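You operate a simulated robot arm through the tools that you are given. There is no shell and no other tool. Be economical: measure what you need, move in short steps, check, and stop when the job is done.

Carry out the task below with a simulated robot arm. There is one attempt and no reset: what you move stays moved.

TASK
Stack the carton labelled "covers" from the planning table top on top of the carton that says "cups".

It is judged by the outcome, as a careful person would: the job done as asked, and still so three seconds after it is handed in. It fails if anything else is knocked over, pushed out of place, dropped, spilled or broken. Lids that push on must go on centred and level and be pressed home; caps that screw on are set level and turned clockwise until they are tight.

THE ROBOT
A 6-joint arm with a two-finger parallel gripper, fixed in place. Base frame: the origin is at the foot of the arm, x ahead of it, y to its left, z up; the work surface is at about z = 0.8. Readings come in m, rad, newtons and seconds.
With the tool pointing down near the work surface it reaches from about 0.24 to 0.64 m from the base axis. Its first joint turns from -1.152 to 1.152 rad. Payload 2.7 kg.
The tool frame sits at the grasp point between the pads (the TCP): z along the fingers, y along the line on which they close. The tips reach 0.023 m beyond it. Largest opening 0.094 m; finger width 0.038, thickness 0.01; the body of the gripper, 0.054 by 0.096 m, starts 0.039 m behind the TCP.
Orientation is that of the tool frame in the base frame, as a unit quaternion [x, y, z, w]. With the fingers straight down and closing along the base's y, the tool's x points along the base's -x, its y along +y and its z along -z.

THE INTERFACE
- The arm moves only by the tool step_arm. Its argument "moves" is a list that holds one entry, the list of rows, each a list of 7 numbers: the shift along the tool's x, y, z in units of 150 mm (1.0 is 150 mm), then the turn, a rotation vector about the tool's x, y, z in units of 120 degrees (1.0 is 120 degrees), then the closure, from 0 (fully open) to 1 (shut). In form: [[[dx, dy, dz, ax, ay, az, grip], ...]]. A call has 1 to 12 rows; each row is the pose to reach, as a shift and turn from the pose commanded when the call began, along the tool's axes at that moment. A call with a number of a shift or a turn outside -1 to 1 is refused whole. A row lasts 0.2 s, in which the tool goes at most 0.05 m and 0.15 rad; a call with a longer step from one row to the next is refused whole, and so is a gripper value outside its range. A pose out of reach is approached as far as the arm can. The call stops where the force on the tool passes 40 N (or 10 N more than at its start, if that is more) or the arm is blocked; 0.2 s more then pass. Each finger travels about 0.045 m/s and halts on what it meets, pressing with about 22 N; the grip force reading is that of the motor and also rises with nothing between the fingers. The clock runs only during rows and for 0.2 s after the last one: add rows that repeat a pose to give the fingers time. It gives the time, the measured TCP pose, the force on the tool (base axes), the opening and the grip force at its end, in the units of the frame above (readings bear some noise), and new pictures: "show" is both (left out), scene, wrist or none.
- Cameras (640 x 400 px; columns grow to the right, rows downward): "scene" is fixed at [0.0696, -0.4218, 1.4146]; the picture's right is [0.85, -0.53, 0.00], its down [-0.24, -0.39, -0.89] and it looks along [0.47, 0.75, -0.46] (base axes); focal length 367 px, centre (320, 200). "wrist" rides on the gripper at [-0.039, 0, -0.044] in the tool frame; the picture's right is [0.00, -1.00, 0.00], its down [0.97, 0.00, -0.24] and it looks along [0.24, 0.00, 0.97] (tool axes); focal length 218 px, centre (320, 200).
- locate(camera, pixels): for up to 12 pixels [column, row] of the newest picture of that camera ("zoom" is the newest enlarged one), the place [x, y, z] in the base frame of the surface seen there, good to about 0.003 m. It takes no simulated time.
- inspect(camera, box): a new picture of the part [left, top, right, bottom] of that camera's present view, enlarged. It takes no simulated time.
- hand_in(): hands the job in; it is judged then, once.

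Go step by step. Measure first, check grasps and placings, and put right what went wrong. The budget is 60 turns and 150 pictures, counting those below and the enlarged ones. Unless the task says otherwise, let go and move clear before handing in, and close with one line.

The tools are called after ">>>" as name(argument=value, ...) on one line, values as JSON. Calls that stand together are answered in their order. step_arm: Moves the arm, as the interface text tells. Its arguments: {"type":"object","properties":{"moves":{"type":"array"},"show":{"type":"string","enum":["both","scene","wrist","none"]}},"required":["moves"]} The other tools are called the same way: locate (camera, pixels) gives the place of the surface under pixels of a picture; inspect (camera, box) takes an enlarged picture of a part of a camera's view; hand_in () hands the job in.

At the start:

```text
clock: 0.0
ee_pos: [0.3572, 0.2192, 1.2235]
tool_rot: [-0.001, 1.0, -0.001, 0.0]
force: [0.1, 0.6, 0.2]
width: 0.0941
gripper_force: 0.1
```

scene: 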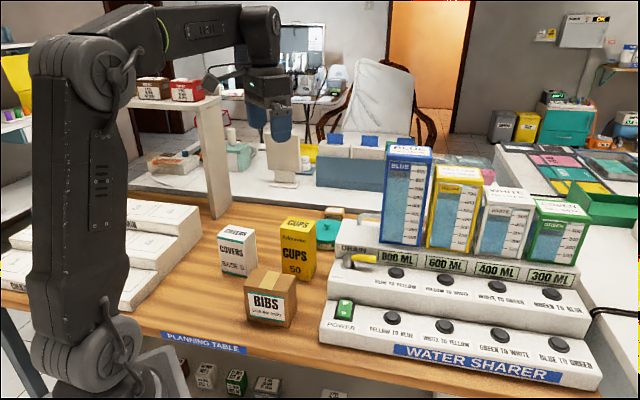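
wrist: 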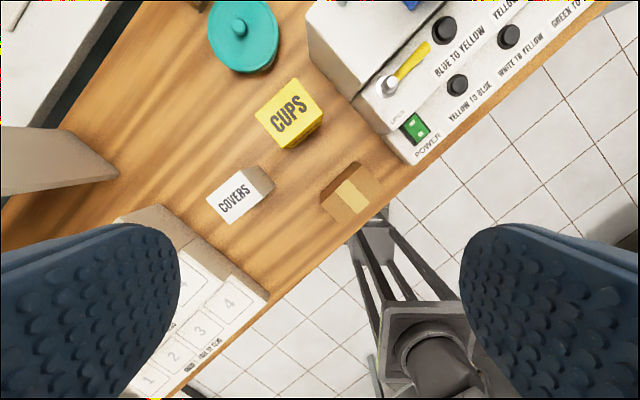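

The scene shows the white COVERS carton (235,250) and the yellow CUPS carton (298,248) standing on the planning table, with BIBS in front. I'll enlarge the views to measure them.

>>> inspect(camera="scene", box=[190, 190, 350, 290])

>>> inspect(camera="wrist", box=[180, 60, 404, 240])

>>> locate(camera="wrist", pixels=[[207, 200], [246, 167], [229, 222], [272, 184], [256, 108], [298, 78], [285, 148], [323, 117], [265, 205], [350, 160], [320, 205], [383, 178]])

```text
4.00 times, centred on (270, 240) of scene
```

zoom: 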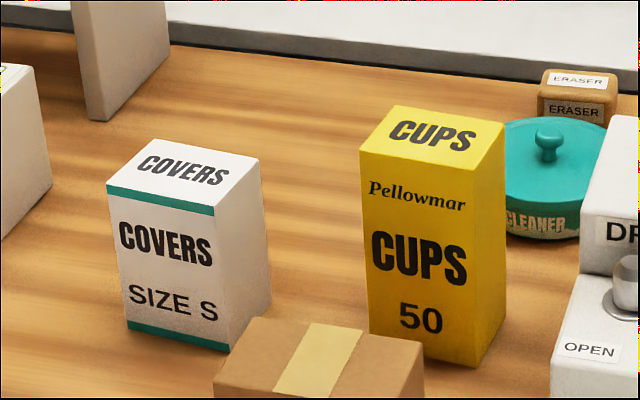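

```text
2.22 times, centred on (292, 150) of wrist
```

zoom: 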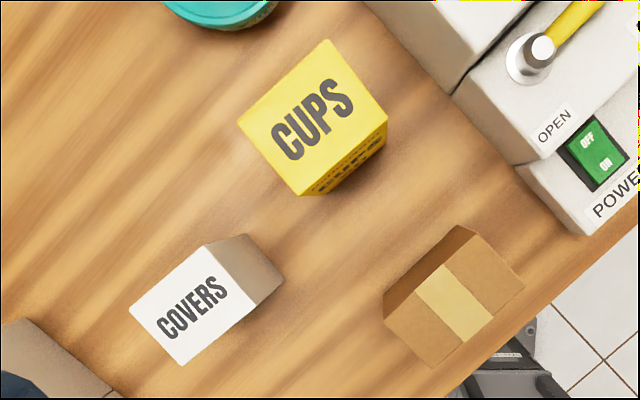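

```text
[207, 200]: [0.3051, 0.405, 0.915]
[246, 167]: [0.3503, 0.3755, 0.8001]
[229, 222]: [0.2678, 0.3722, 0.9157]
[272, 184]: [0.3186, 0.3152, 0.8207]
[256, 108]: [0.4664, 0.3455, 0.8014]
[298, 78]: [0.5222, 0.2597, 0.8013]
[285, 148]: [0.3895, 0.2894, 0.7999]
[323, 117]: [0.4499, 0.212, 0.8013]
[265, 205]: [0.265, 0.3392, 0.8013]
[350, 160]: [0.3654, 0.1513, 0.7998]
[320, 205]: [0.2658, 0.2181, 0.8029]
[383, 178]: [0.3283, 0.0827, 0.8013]
```

The zoom shows the COVERS top (corners about (129,308), (205,246), (253,305), (181,365)) and the CUPS top (238,120), (330,39), (387,115), (300,192). I'll measure just inside those corners.

>>> locate(camera="zoom", pixels=[[134, 308], [204, 250], [249, 304], [182, 360], [190, 306], [243, 121], [328, 44], [381, 115], [301, 186], [312, 118], [450, 240], [455, 300]])

>>> locate(camera="scene", pixels=[[218, 236], [227, 225], [253, 230], [245, 241], [280, 225], [289, 218], [315, 221], [308, 231], [246, 287], [270, 269], [296, 275], [276, 298]])

```text
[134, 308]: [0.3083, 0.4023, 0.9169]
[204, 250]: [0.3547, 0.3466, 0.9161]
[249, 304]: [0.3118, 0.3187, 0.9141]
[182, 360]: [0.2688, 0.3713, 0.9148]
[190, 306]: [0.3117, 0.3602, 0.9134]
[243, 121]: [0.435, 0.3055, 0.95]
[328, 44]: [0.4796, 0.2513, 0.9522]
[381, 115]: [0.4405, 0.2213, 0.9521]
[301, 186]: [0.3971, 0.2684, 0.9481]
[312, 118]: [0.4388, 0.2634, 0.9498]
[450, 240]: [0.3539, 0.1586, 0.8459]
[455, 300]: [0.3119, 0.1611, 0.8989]
```

```text
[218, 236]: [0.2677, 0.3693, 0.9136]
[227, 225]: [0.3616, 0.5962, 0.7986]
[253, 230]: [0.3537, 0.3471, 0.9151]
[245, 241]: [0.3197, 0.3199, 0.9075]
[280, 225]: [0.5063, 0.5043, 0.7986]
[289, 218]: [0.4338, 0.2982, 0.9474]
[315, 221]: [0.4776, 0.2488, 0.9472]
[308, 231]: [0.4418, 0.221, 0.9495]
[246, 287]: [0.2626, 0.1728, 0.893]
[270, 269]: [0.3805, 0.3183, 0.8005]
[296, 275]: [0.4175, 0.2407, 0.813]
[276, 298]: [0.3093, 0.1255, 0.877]
```

Both cartons share a yaw: short side along about 39°, COVERS about 0.052 x 0.072 with its top at 0.915, and CUPS centred at (0.438, 0.262) with its top at 0.950. Before moving, I'll check the shelf and the left boxes for clearance.

>>> locate(camera="scene", pixels=[[215, 98], [205, 110], [215, 210], [190, 88], [198, 215], [150, 265], [130, 300], [170, 205]])

>>> locate(camera="wrist", pixels=[[150, 210], [190, 250], [240, 290], [110, 175], [20, 130]])

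```text
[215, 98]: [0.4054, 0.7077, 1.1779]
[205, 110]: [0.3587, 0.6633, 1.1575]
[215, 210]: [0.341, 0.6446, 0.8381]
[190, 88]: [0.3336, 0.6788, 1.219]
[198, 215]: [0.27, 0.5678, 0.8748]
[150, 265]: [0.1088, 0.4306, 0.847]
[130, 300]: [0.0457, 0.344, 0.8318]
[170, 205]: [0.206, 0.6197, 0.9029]
```

```text
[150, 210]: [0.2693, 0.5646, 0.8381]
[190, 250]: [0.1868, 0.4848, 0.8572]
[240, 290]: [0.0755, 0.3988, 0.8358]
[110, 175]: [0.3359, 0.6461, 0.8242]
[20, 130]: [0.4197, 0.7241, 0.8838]
```

Nothing is within 0.15 m of the cartons at that height. I'm moving to a hover above COVERS with the tool turned 51° to close across its short side.

>>> step_arm(moves=[[[0.04, 0.12, 0.11, 0, 0, 0.053, 0], [0.077, 0.234, 0.22, 0, 0, 0.106, 0], [0.116, 0.351, 0.33, 0, 0, 0.159, 0], [0.154, 0.468, 0.44, 0, 0, 0.212, 0], [0.193, 0.586, 0.55, 0, 0, 0.266, 0], [0.231, 0.703, 0.66, 0, 0, 0.319, 0], [0.27, 0.82, 0.78, 0, 0, 0.372, 0], [0.308, 0.937, 0.89, 0, 0, 0.425, 0], [0.308, 0.937, 0.89, 0, 0, 0.425, 0]]])

```text
clock: 2.0
ee_pos: [0.3105, 0.3589, 1.089]
tool_rot: [0.431, 0.902, 0.001, 0.0]
force: [0.4, 0.6, -0.6]
width: 0.0941
gripper_force: 0.0
```

scene: 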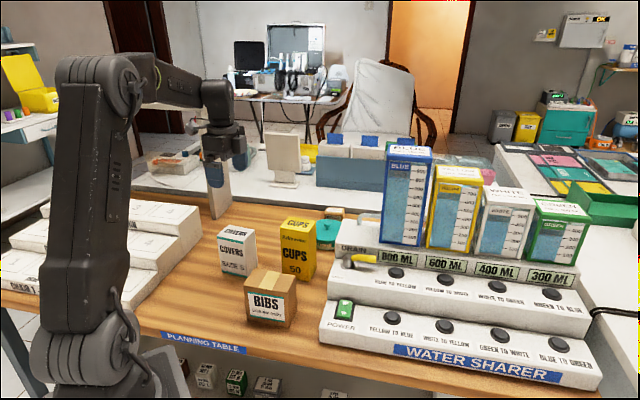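
wrist: 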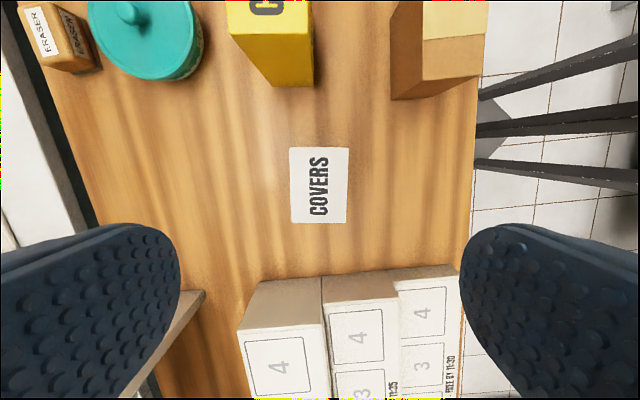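

The carton's top is centred under the fingers at (289–349, 147–223), nearly square to the image. I'll refine its corners before descending.

>>> locate(camera="wrist", pixels=[[291, 150], [347, 149], [345, 220], [293, 221], [291, 185], [346, 185], [319, 149], [319, 221], [241, 26], [310, 26]])

>>> inspect(camera="wrist", box=[256, 120, 384, 240])

```text
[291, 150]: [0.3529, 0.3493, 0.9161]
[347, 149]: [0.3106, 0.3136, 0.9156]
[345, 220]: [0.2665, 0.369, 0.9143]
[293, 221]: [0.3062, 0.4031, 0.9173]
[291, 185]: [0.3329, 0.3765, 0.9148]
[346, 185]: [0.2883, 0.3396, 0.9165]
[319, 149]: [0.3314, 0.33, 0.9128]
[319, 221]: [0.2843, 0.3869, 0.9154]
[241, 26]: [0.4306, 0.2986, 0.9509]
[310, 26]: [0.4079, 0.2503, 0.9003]
```

```text
3.33 times, centred on (320, 180) of wrist
```

zoom: 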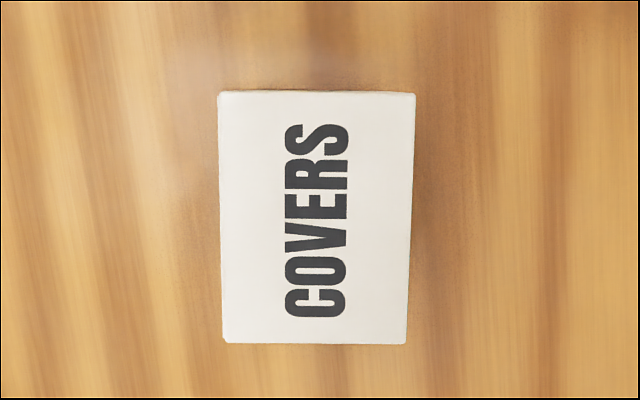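

Its centre is about (0.3095, 0.3585), within a millimetre of the tool, and the yaw agrees. I'll descend straight down in two calls, to a TCP height of about 0.887.

>>> step_arm(moves=[[[0, 0, 0.2, 0, 0, 0, 0], [0, 0, 0.4, 0, 0, 0, 0], [0, 0, 0.6, 0, 0, 0, 0], [0, 0, 0.8, 0, 0, 0, 0], [0, 0, 0.9, 0, 0, 0, 0], [0, 0, 0.9, 0, 0, 0, 0]]])

```text
clock: 3.4
ee_pos: [0.3114, 0.3595, 0.956]
tool_rot: [0.43, 0.903, 0.0, 0.0]
force: [-0.4, -0.4, 0.9]
width: 0.0942
gripper_force: 0.1
```

scene: 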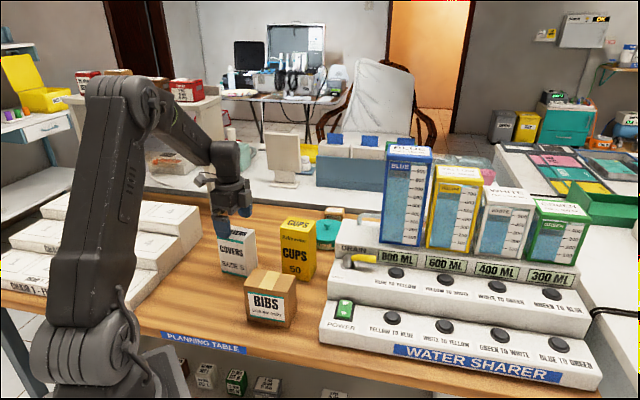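
wrist: 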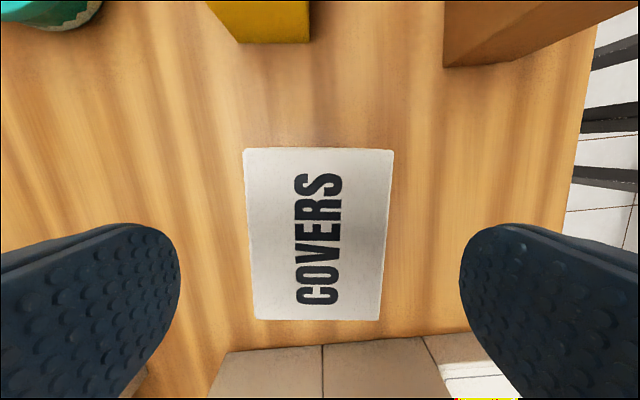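

The carton sits symmetrically between the pads (243–394). I'm descending the last 0.069 m and closing.

>>> step_arm(moves=[[[0, 0, 0.15, 0, 0, 0, 0], [0, 0, 0.3, 0, 0, 0, 0], [0, 0, 0.4, 0, 0, 0, 0], [0, 0, 0.46, 0, 0, 0, 0], [0, 0, 0.46, 0, 0, 0, 0], [0, 0, 0.46, 0, 0, 0, 0.3], [0, 0, 0.46, 0, 0, 0, 0.5], [0, 0, 0.46, 0, 0, 0, 0.7], [0, 0, 0.46, 0, 0, 0, 0.7], [0, 0, 0.46, 0, 0, 0, 0.7]]])

```text
clock: 5.6
ee_pos: [0.3098, 0.3594, 0.8866]
tool_rot: [0.431, 0.903, 0.0, 0.001]
force: [-0.1, 0.0, -0.1]
width: 0.058
gripper_force: 22.3
```

scene: 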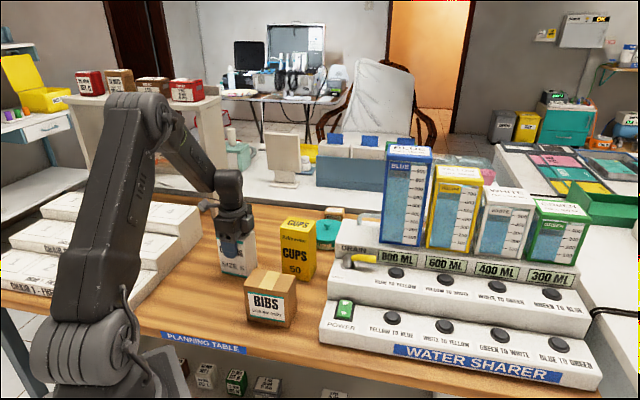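
wrist: 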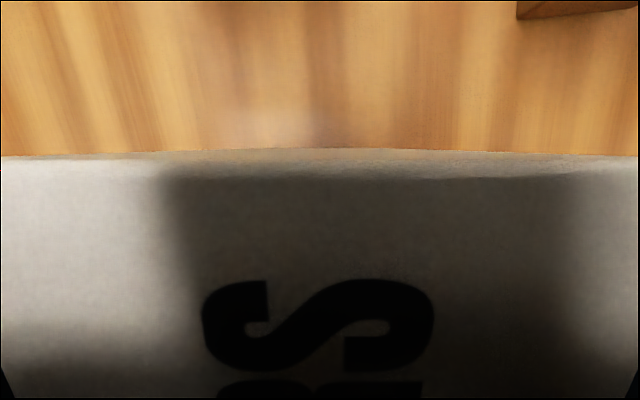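

The grip holds at 0.058 m and 22 N. I'm lifting straight up 0.147 m.

>>> step_arm(moves=[[[0, 0, -0.05, 0, 0, 0, 0.7], [0, 0, -0.15, 0, 0, 0, 0.7], [0, 0, -0.3, 0, 0, 0, 0.7], [0, 0, -0.45, 0, 0, 0, 0.7], [0, 0, -0.6, 0, 0, 0, 0.7], [0, 0, -0.75, 0, 0, 0, 0.7], [0, 0, -0.9, 0, 0, 0, 0.7], [0, 0, -0.98, 0, 0, 0, 0.7], [0, 0, -0.98, 0, 0, 0, 0.7]]])

```text
clock: 7.6
ee_pos: [0.3109, 0.3583, 1.0338]
tool_rot: [0.43, 0.903, -0.001, 0.0]
force: [-0.1, -0.2, -1.5]
width: 0.0576
gripper_force: 22.2
```

scene: 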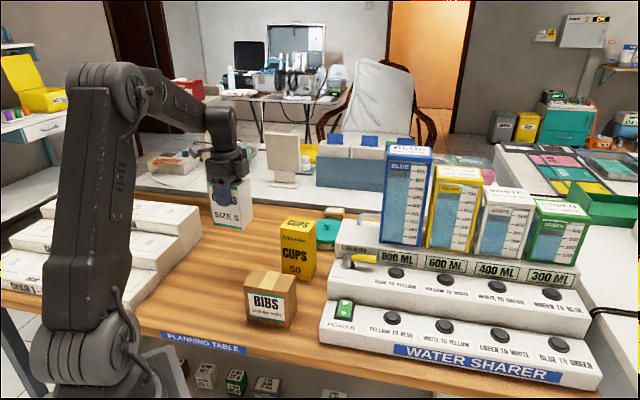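
wrist: 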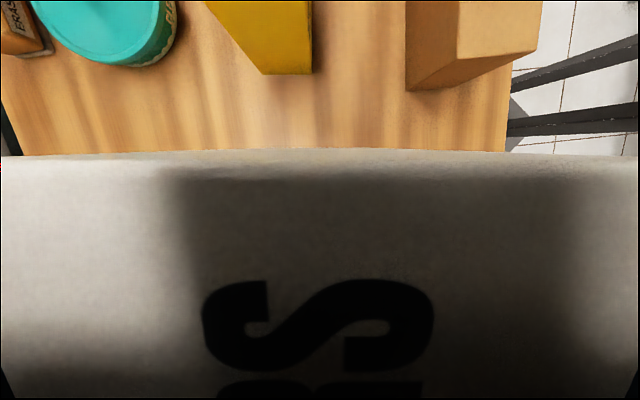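

The carton came up cleanly without slipping. Before carrying it across I'll refine the CUPS top.

>>> inspect(camera="scene", box=[258, 200, 338, 250])

```text
8.00 times, centred on (298, 225) of scene
```

zoom: 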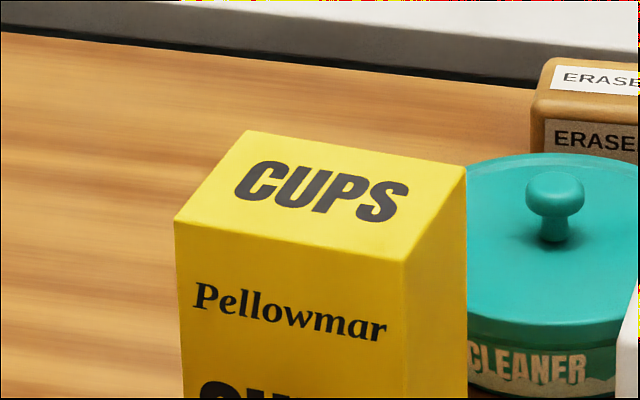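

>>> locate(camera="zoom", pixels=[[180, 220], [248, 135], [460, 168], [403, 256], [321, 195], [213, 178], [432, 212], [354, 152], [290, 237], [500, 220], [550, 180]])

```text
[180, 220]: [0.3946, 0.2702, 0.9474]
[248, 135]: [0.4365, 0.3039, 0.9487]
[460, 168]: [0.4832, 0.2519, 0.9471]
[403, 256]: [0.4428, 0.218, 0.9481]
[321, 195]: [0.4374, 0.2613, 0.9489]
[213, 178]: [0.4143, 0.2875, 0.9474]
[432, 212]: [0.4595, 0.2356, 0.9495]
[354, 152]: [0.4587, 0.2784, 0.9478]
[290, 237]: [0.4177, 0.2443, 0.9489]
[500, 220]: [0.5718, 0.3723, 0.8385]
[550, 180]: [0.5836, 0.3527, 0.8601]
```

CUPS' top is centred at about (0.4385, 0.2613), z 0.9485, with the same yaw. I'm rising 0.05 m, then going across with the carton's bottom about 0.05 m above it.

>>> step_arm(moves=[[[0, 0, -0.15, 0, 0, 0, 0.7], [0, 0, -0.333, 0, 0, 0, 0.7], [-0.08, 0.02, -0.333, 0, 0, 0, 0.7], [-0.22, 0.055, -0.333, 0, 0, 0, 0.7], [-0.37, 0.09, -0.333, 0, 0, 0, 0.7], [-0.52, 0.128, -0.333, 0, 0, 0, 0.7], [-0.67, 0.165, -0.333, 0, 0, 0, 0.7], [-0.82, 0.205, -0.333, 0, 0, 0, 0.7], [-0.92, 0.23, -0.333, 0, 0, 0, 0.7], [-0.98, 0.256, -0.333, 0, 0, 0, 0.7], [-0.98, 0.256, -0.333, 0, 0, 0, 0.7], [-0.98, 0.256, -0.333, 0, 0, 0, 0.7]]])

```text
clock: 10.2
ee_pos: [0.4348, 0.2694, 1.0831]
tool_rot: [0.429, 0.903, 0.0, 0.001]
force: [-1.1, 0.7, -1.5]
width: 0.0578
gripper_force: 22.6
```

scene: 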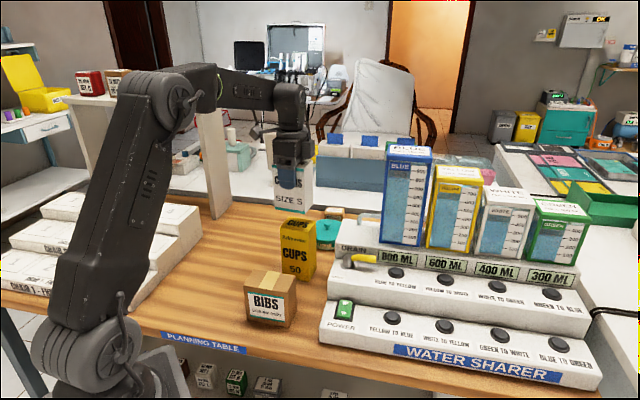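
wrist: 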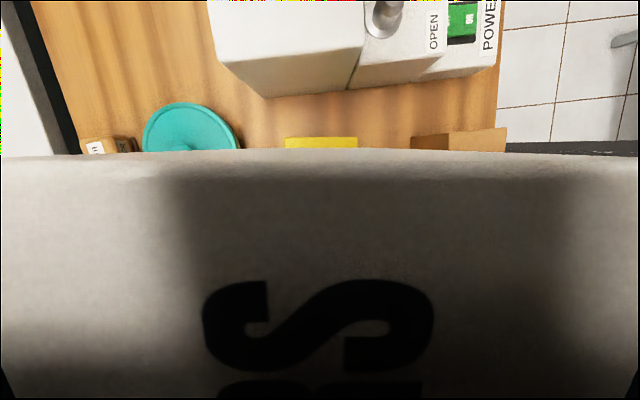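

The TCP is at (0.4348, 0.2694), about 9 mm short along the tool's x axis. I'm correcting that and then lowering to about 8 mm above contact.

>>> step_arm(moves=[[[-0.03, -0.003, 0, 0, 0, 0, 0.7], [-0.061, -0.005, 0, 0, 0, 0, 0.7], [-0.061, -0.005, 0.1, 0, 0, 0, 0.7], [-0.061, -0.005, 0.2, 0, 0, 0, 0.7], [-0.061, -0.005, 0.265, 0, 0, 0, 0.7], [-0.061, -0.005, 0.265, 0, 0, 0, 0.7]]])

>>> inspect(camera="scene", box=[250, 150, 346, 290])

```text
clock: 11.6
ee_pos: [0.4384, 0.2625, 1.0431]
tool_rot: [0.429, 0.903, 0.0, 0.0]
force: [-0.1, 0.7, -1.2]
width: 0.0578
gripper_force: 22.0
```

scene: 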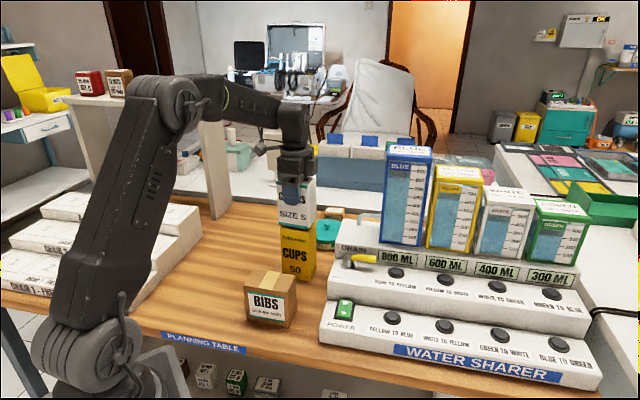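
wrist: 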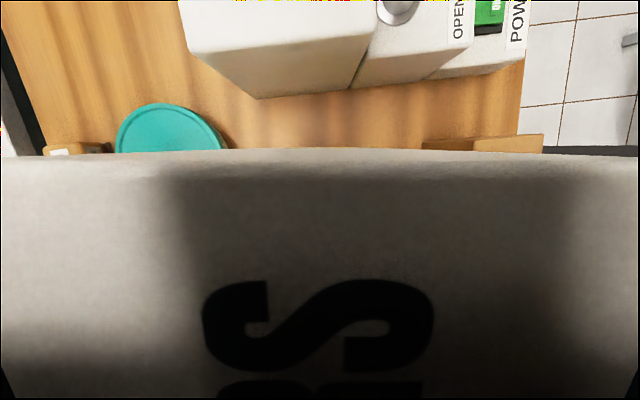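

```text
2.86 times, centred on (298, 220) of scene
```

zoom: 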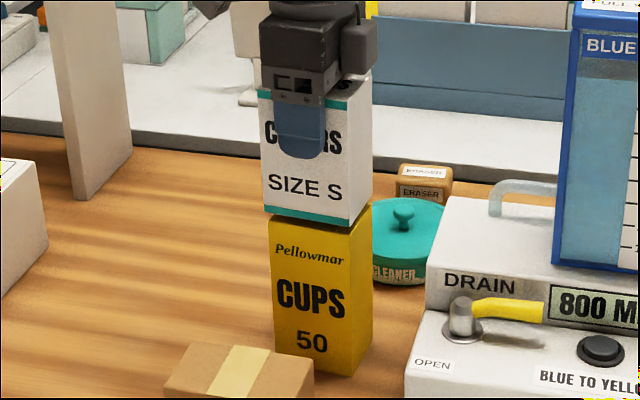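

COVERS hangs level and aligned over CUPS. I'm lowering 7 mm in small steps.

>>> step_arm(moves=[[[0, 0, 0.015, 0, 0, 0, 0.7], [0, 0, 0.03, 0, 0, 0, 0.7], [0, 0, 0.04, 0, 0, 0, 0.7], [0, 0, 0.047, 0, 0, 0, 0.7], [0, 0, 0.047, 0, 0, 0, 0.7]]], show="scene")

>>> inspect(camera="scene", box=[266, 195, 330, 235])

```text
clock: 12.8
ee_pos: [0.4378, 0.262, 1.0374]
tool_rot: [0.429, 0.903, 0.0, -0.001]
force: [0.6, -0.1, -1.1]
width: 0.0579
gripper_force: 21.8
```

scene: 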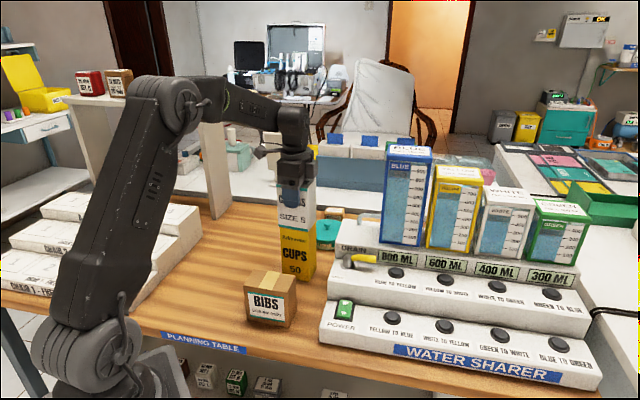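

```text
10.00 times, centred on (298, 215) of scene
```

zoom: 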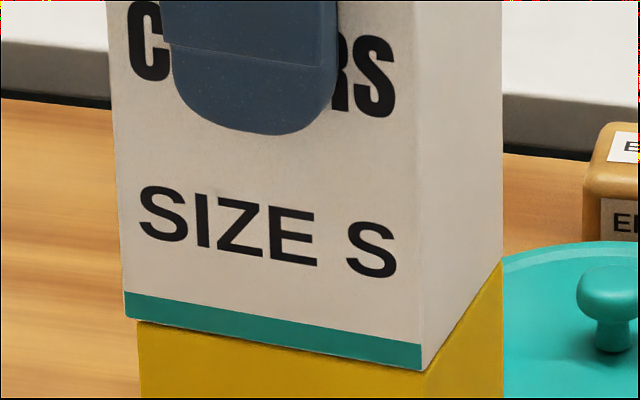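

No contact load yet (force −1.1 N, the same as when carried), and the edges line up within about 3 mm. I'm lowering in 1 mm steps.

>>> step_arm(moves=[[[0, 0, 0.007, 0, 0, 0, 0.7], [0, 0, 0.013, 0, 0, 0, 0.7], [0, 0, 0.018, 0, 0, 0, 0.7], [0, 0, 0.018, 0, 0, 0, 0.7]]], show="none")

>>> inspect(camera="scene", box=[266, 195, 330, 235])

```text
clock: 13.8
ee_pos: [0.4377, 0.2624, 1.035]
tool_rot: [0.43, 0.903, 0.002, 0.002]
force: [-5.5, 1.3, 23.8]
width: 0.0579
gripper_force: 22.0
```

```text
10.00 times, centred on (298, 215) of scene
```

zoom: 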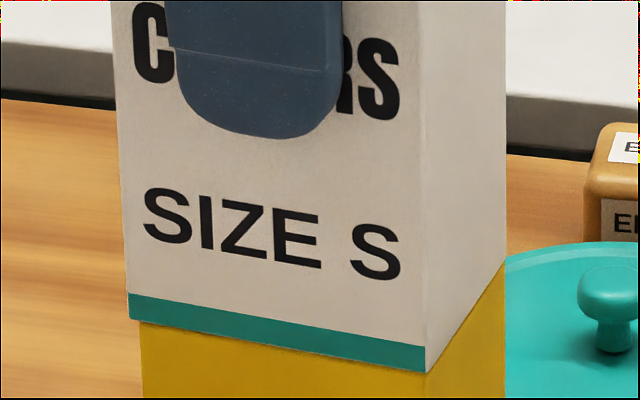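

Contact is made at about 24 N and the carton is seated flush. I'm easing off about 1 mm to relax the load, then opening gradually.

>>> step_arm(moves=[[[0, 0, -0.004, 0, 0, 0, 0.7], [0, 0, -0.007, 0, 0, 0, 0.7], [0, 0, -0.007, 0, 0, 0, 0.7]]], show="none")

```text
clock: 14.6
ee_pos: [0.4382, 0.2615, 1.0351]
tool_rot: [0.43, 0.903, 0.001, 0.001]
force: [-1.7, 1.2, 22.6]
width: 0.0578
gripper_force: 21.5
```

>>> step_arm(moves=[[[0, 0, -0.005, 0, 0, 0, 0.7], [0, 0, -0.009, 0, 0, 0, 0.7], [0, 0, -0.009, 0, 0, 0, 0.7]]], show="none")

```text
clock: 15.4
ee_pos: [0.438, 0.2607, 1.0353]
tool_rot: [0.429, 0.903, 0.0, 0.0]
force: [1.1, 0.8, 12.9]
width: 0.058
gripper_force: 22.5
```

The load is down to 13 N and the tool is level again. One more small easing, then a slow opening.

>>> step_arm(moves=[[[0, 0, -0.005, 0, 0, 0, 0.7], [0, 0, -0.005, 0, 0, 0, 0.7], [0, 0, -0.005, 0, 0, 0, 0.38], [0, 0, -0.005, 0, 0, 0, 0.34], [0, 0, -0.005, 0, 0, 0, 0.28], [0, 0, -0.005, 0, 0, 0, 0.2], [0, 0, -0.005, 0, 0, 0, 0.1], [0, 0, -0.005, 0, 0, 0, 0.0], [0, 0, -0.005, 0, 0, 0, 0], [0, 0, -0.005, 0, 0, 0, 0]]])

>>> inspect(camera="scene", box=[250, 150, 346, 290])

```text
clock: 17.6
ee_pos: [0.4389, 0.261, 1.0366]
tool_rot: [0.429, 0.903, 0.0, 0.001]
force: [-0.7, 0.0, 0.2]
width: 0.0939
gripper_force: 0.0
```

scene: 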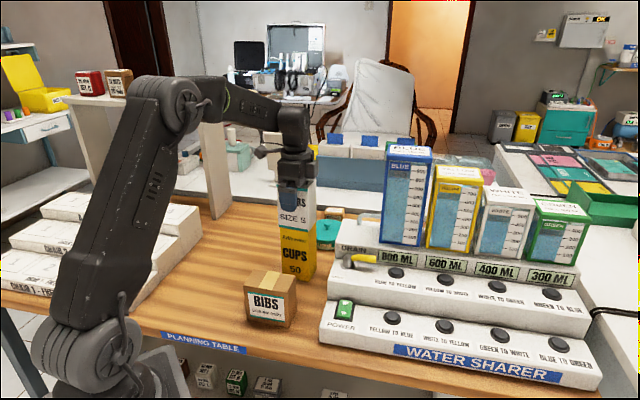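
wrist: 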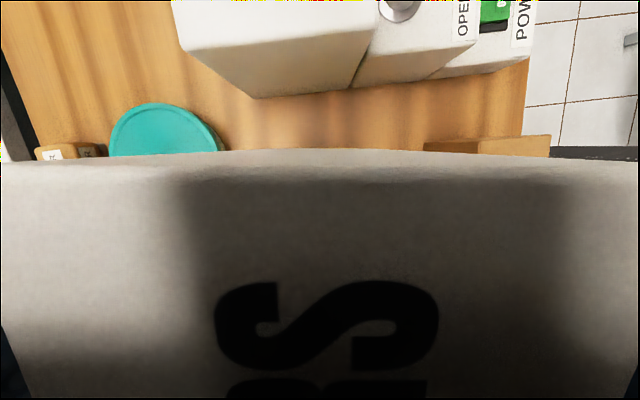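

```text
2.86 times, centred on (298, 220) of scene
```

zoom: 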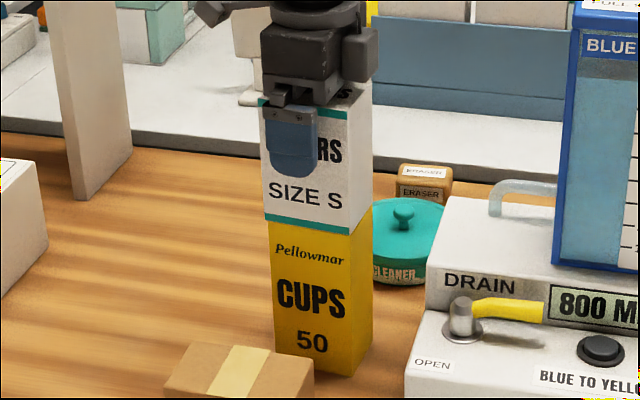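

The fingers are fully open and COVERS stands steady on CUPS. I'm retreating straight up.

>>> step_arm(moves=[[[0, 0, -0.05, 0, 0, 0, 0], [0, 0, -0.15, 0, 0, 0, 0], [0, 0, -0.3, 0, 0, 0, 0], [0, 0, -0.5, 0, 0, 0, 0], [0, 0, -0.7, 0, 0, 0, 0], [0, 0, -0.9, 0, 0, 0, 0], [0, 0, -0.95, 0, 0, 0, 0], [0, 0, -0.95, 0, 0, 0, 0]]])

>>> inspect(camera="scene", box=[250, 150, 346, 290])

```text
clock: 19.4
ee_pos: [0.4377, 0.2621, 1.1798]
tool_rot: [0.43, 0.903, 0.0, -0.001]
force: [-0.1, 1.1, -0.1]
width: 0.0941
gripper_force: 0.0
```

scene: 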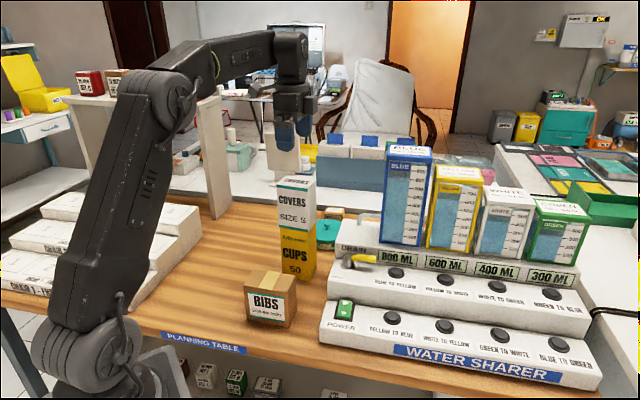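
wrist: 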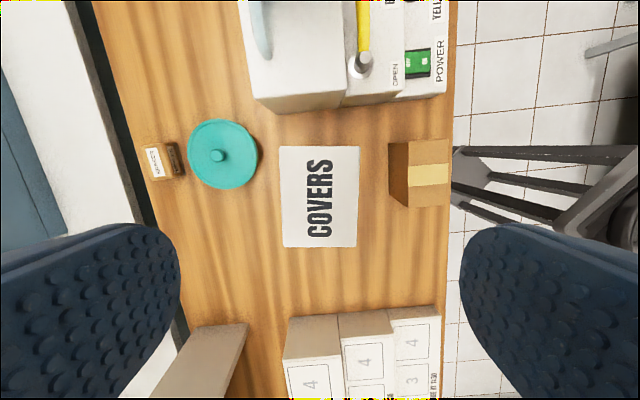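

```text
2.86 times, centred on (298, 220) of scene
```

zoom: 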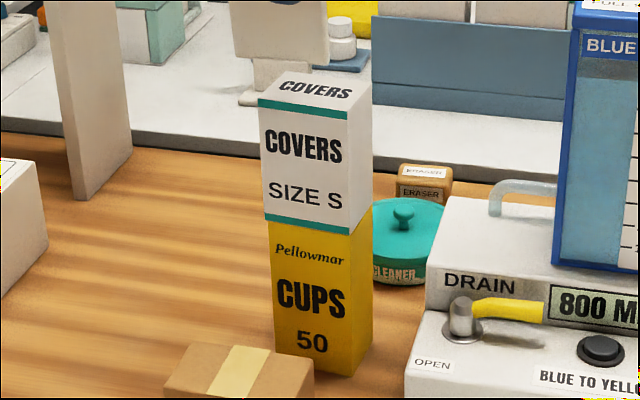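

The stack stands upright and aligned, nothing else has moved, and the gripper is clear, so I'm handing in.

>>> hand_in()

```text
The job is handed in.
```

The "covers" carton is stacked squarely on the "cups" carton, the gripper is clear of it, and nothing else was disturbed.
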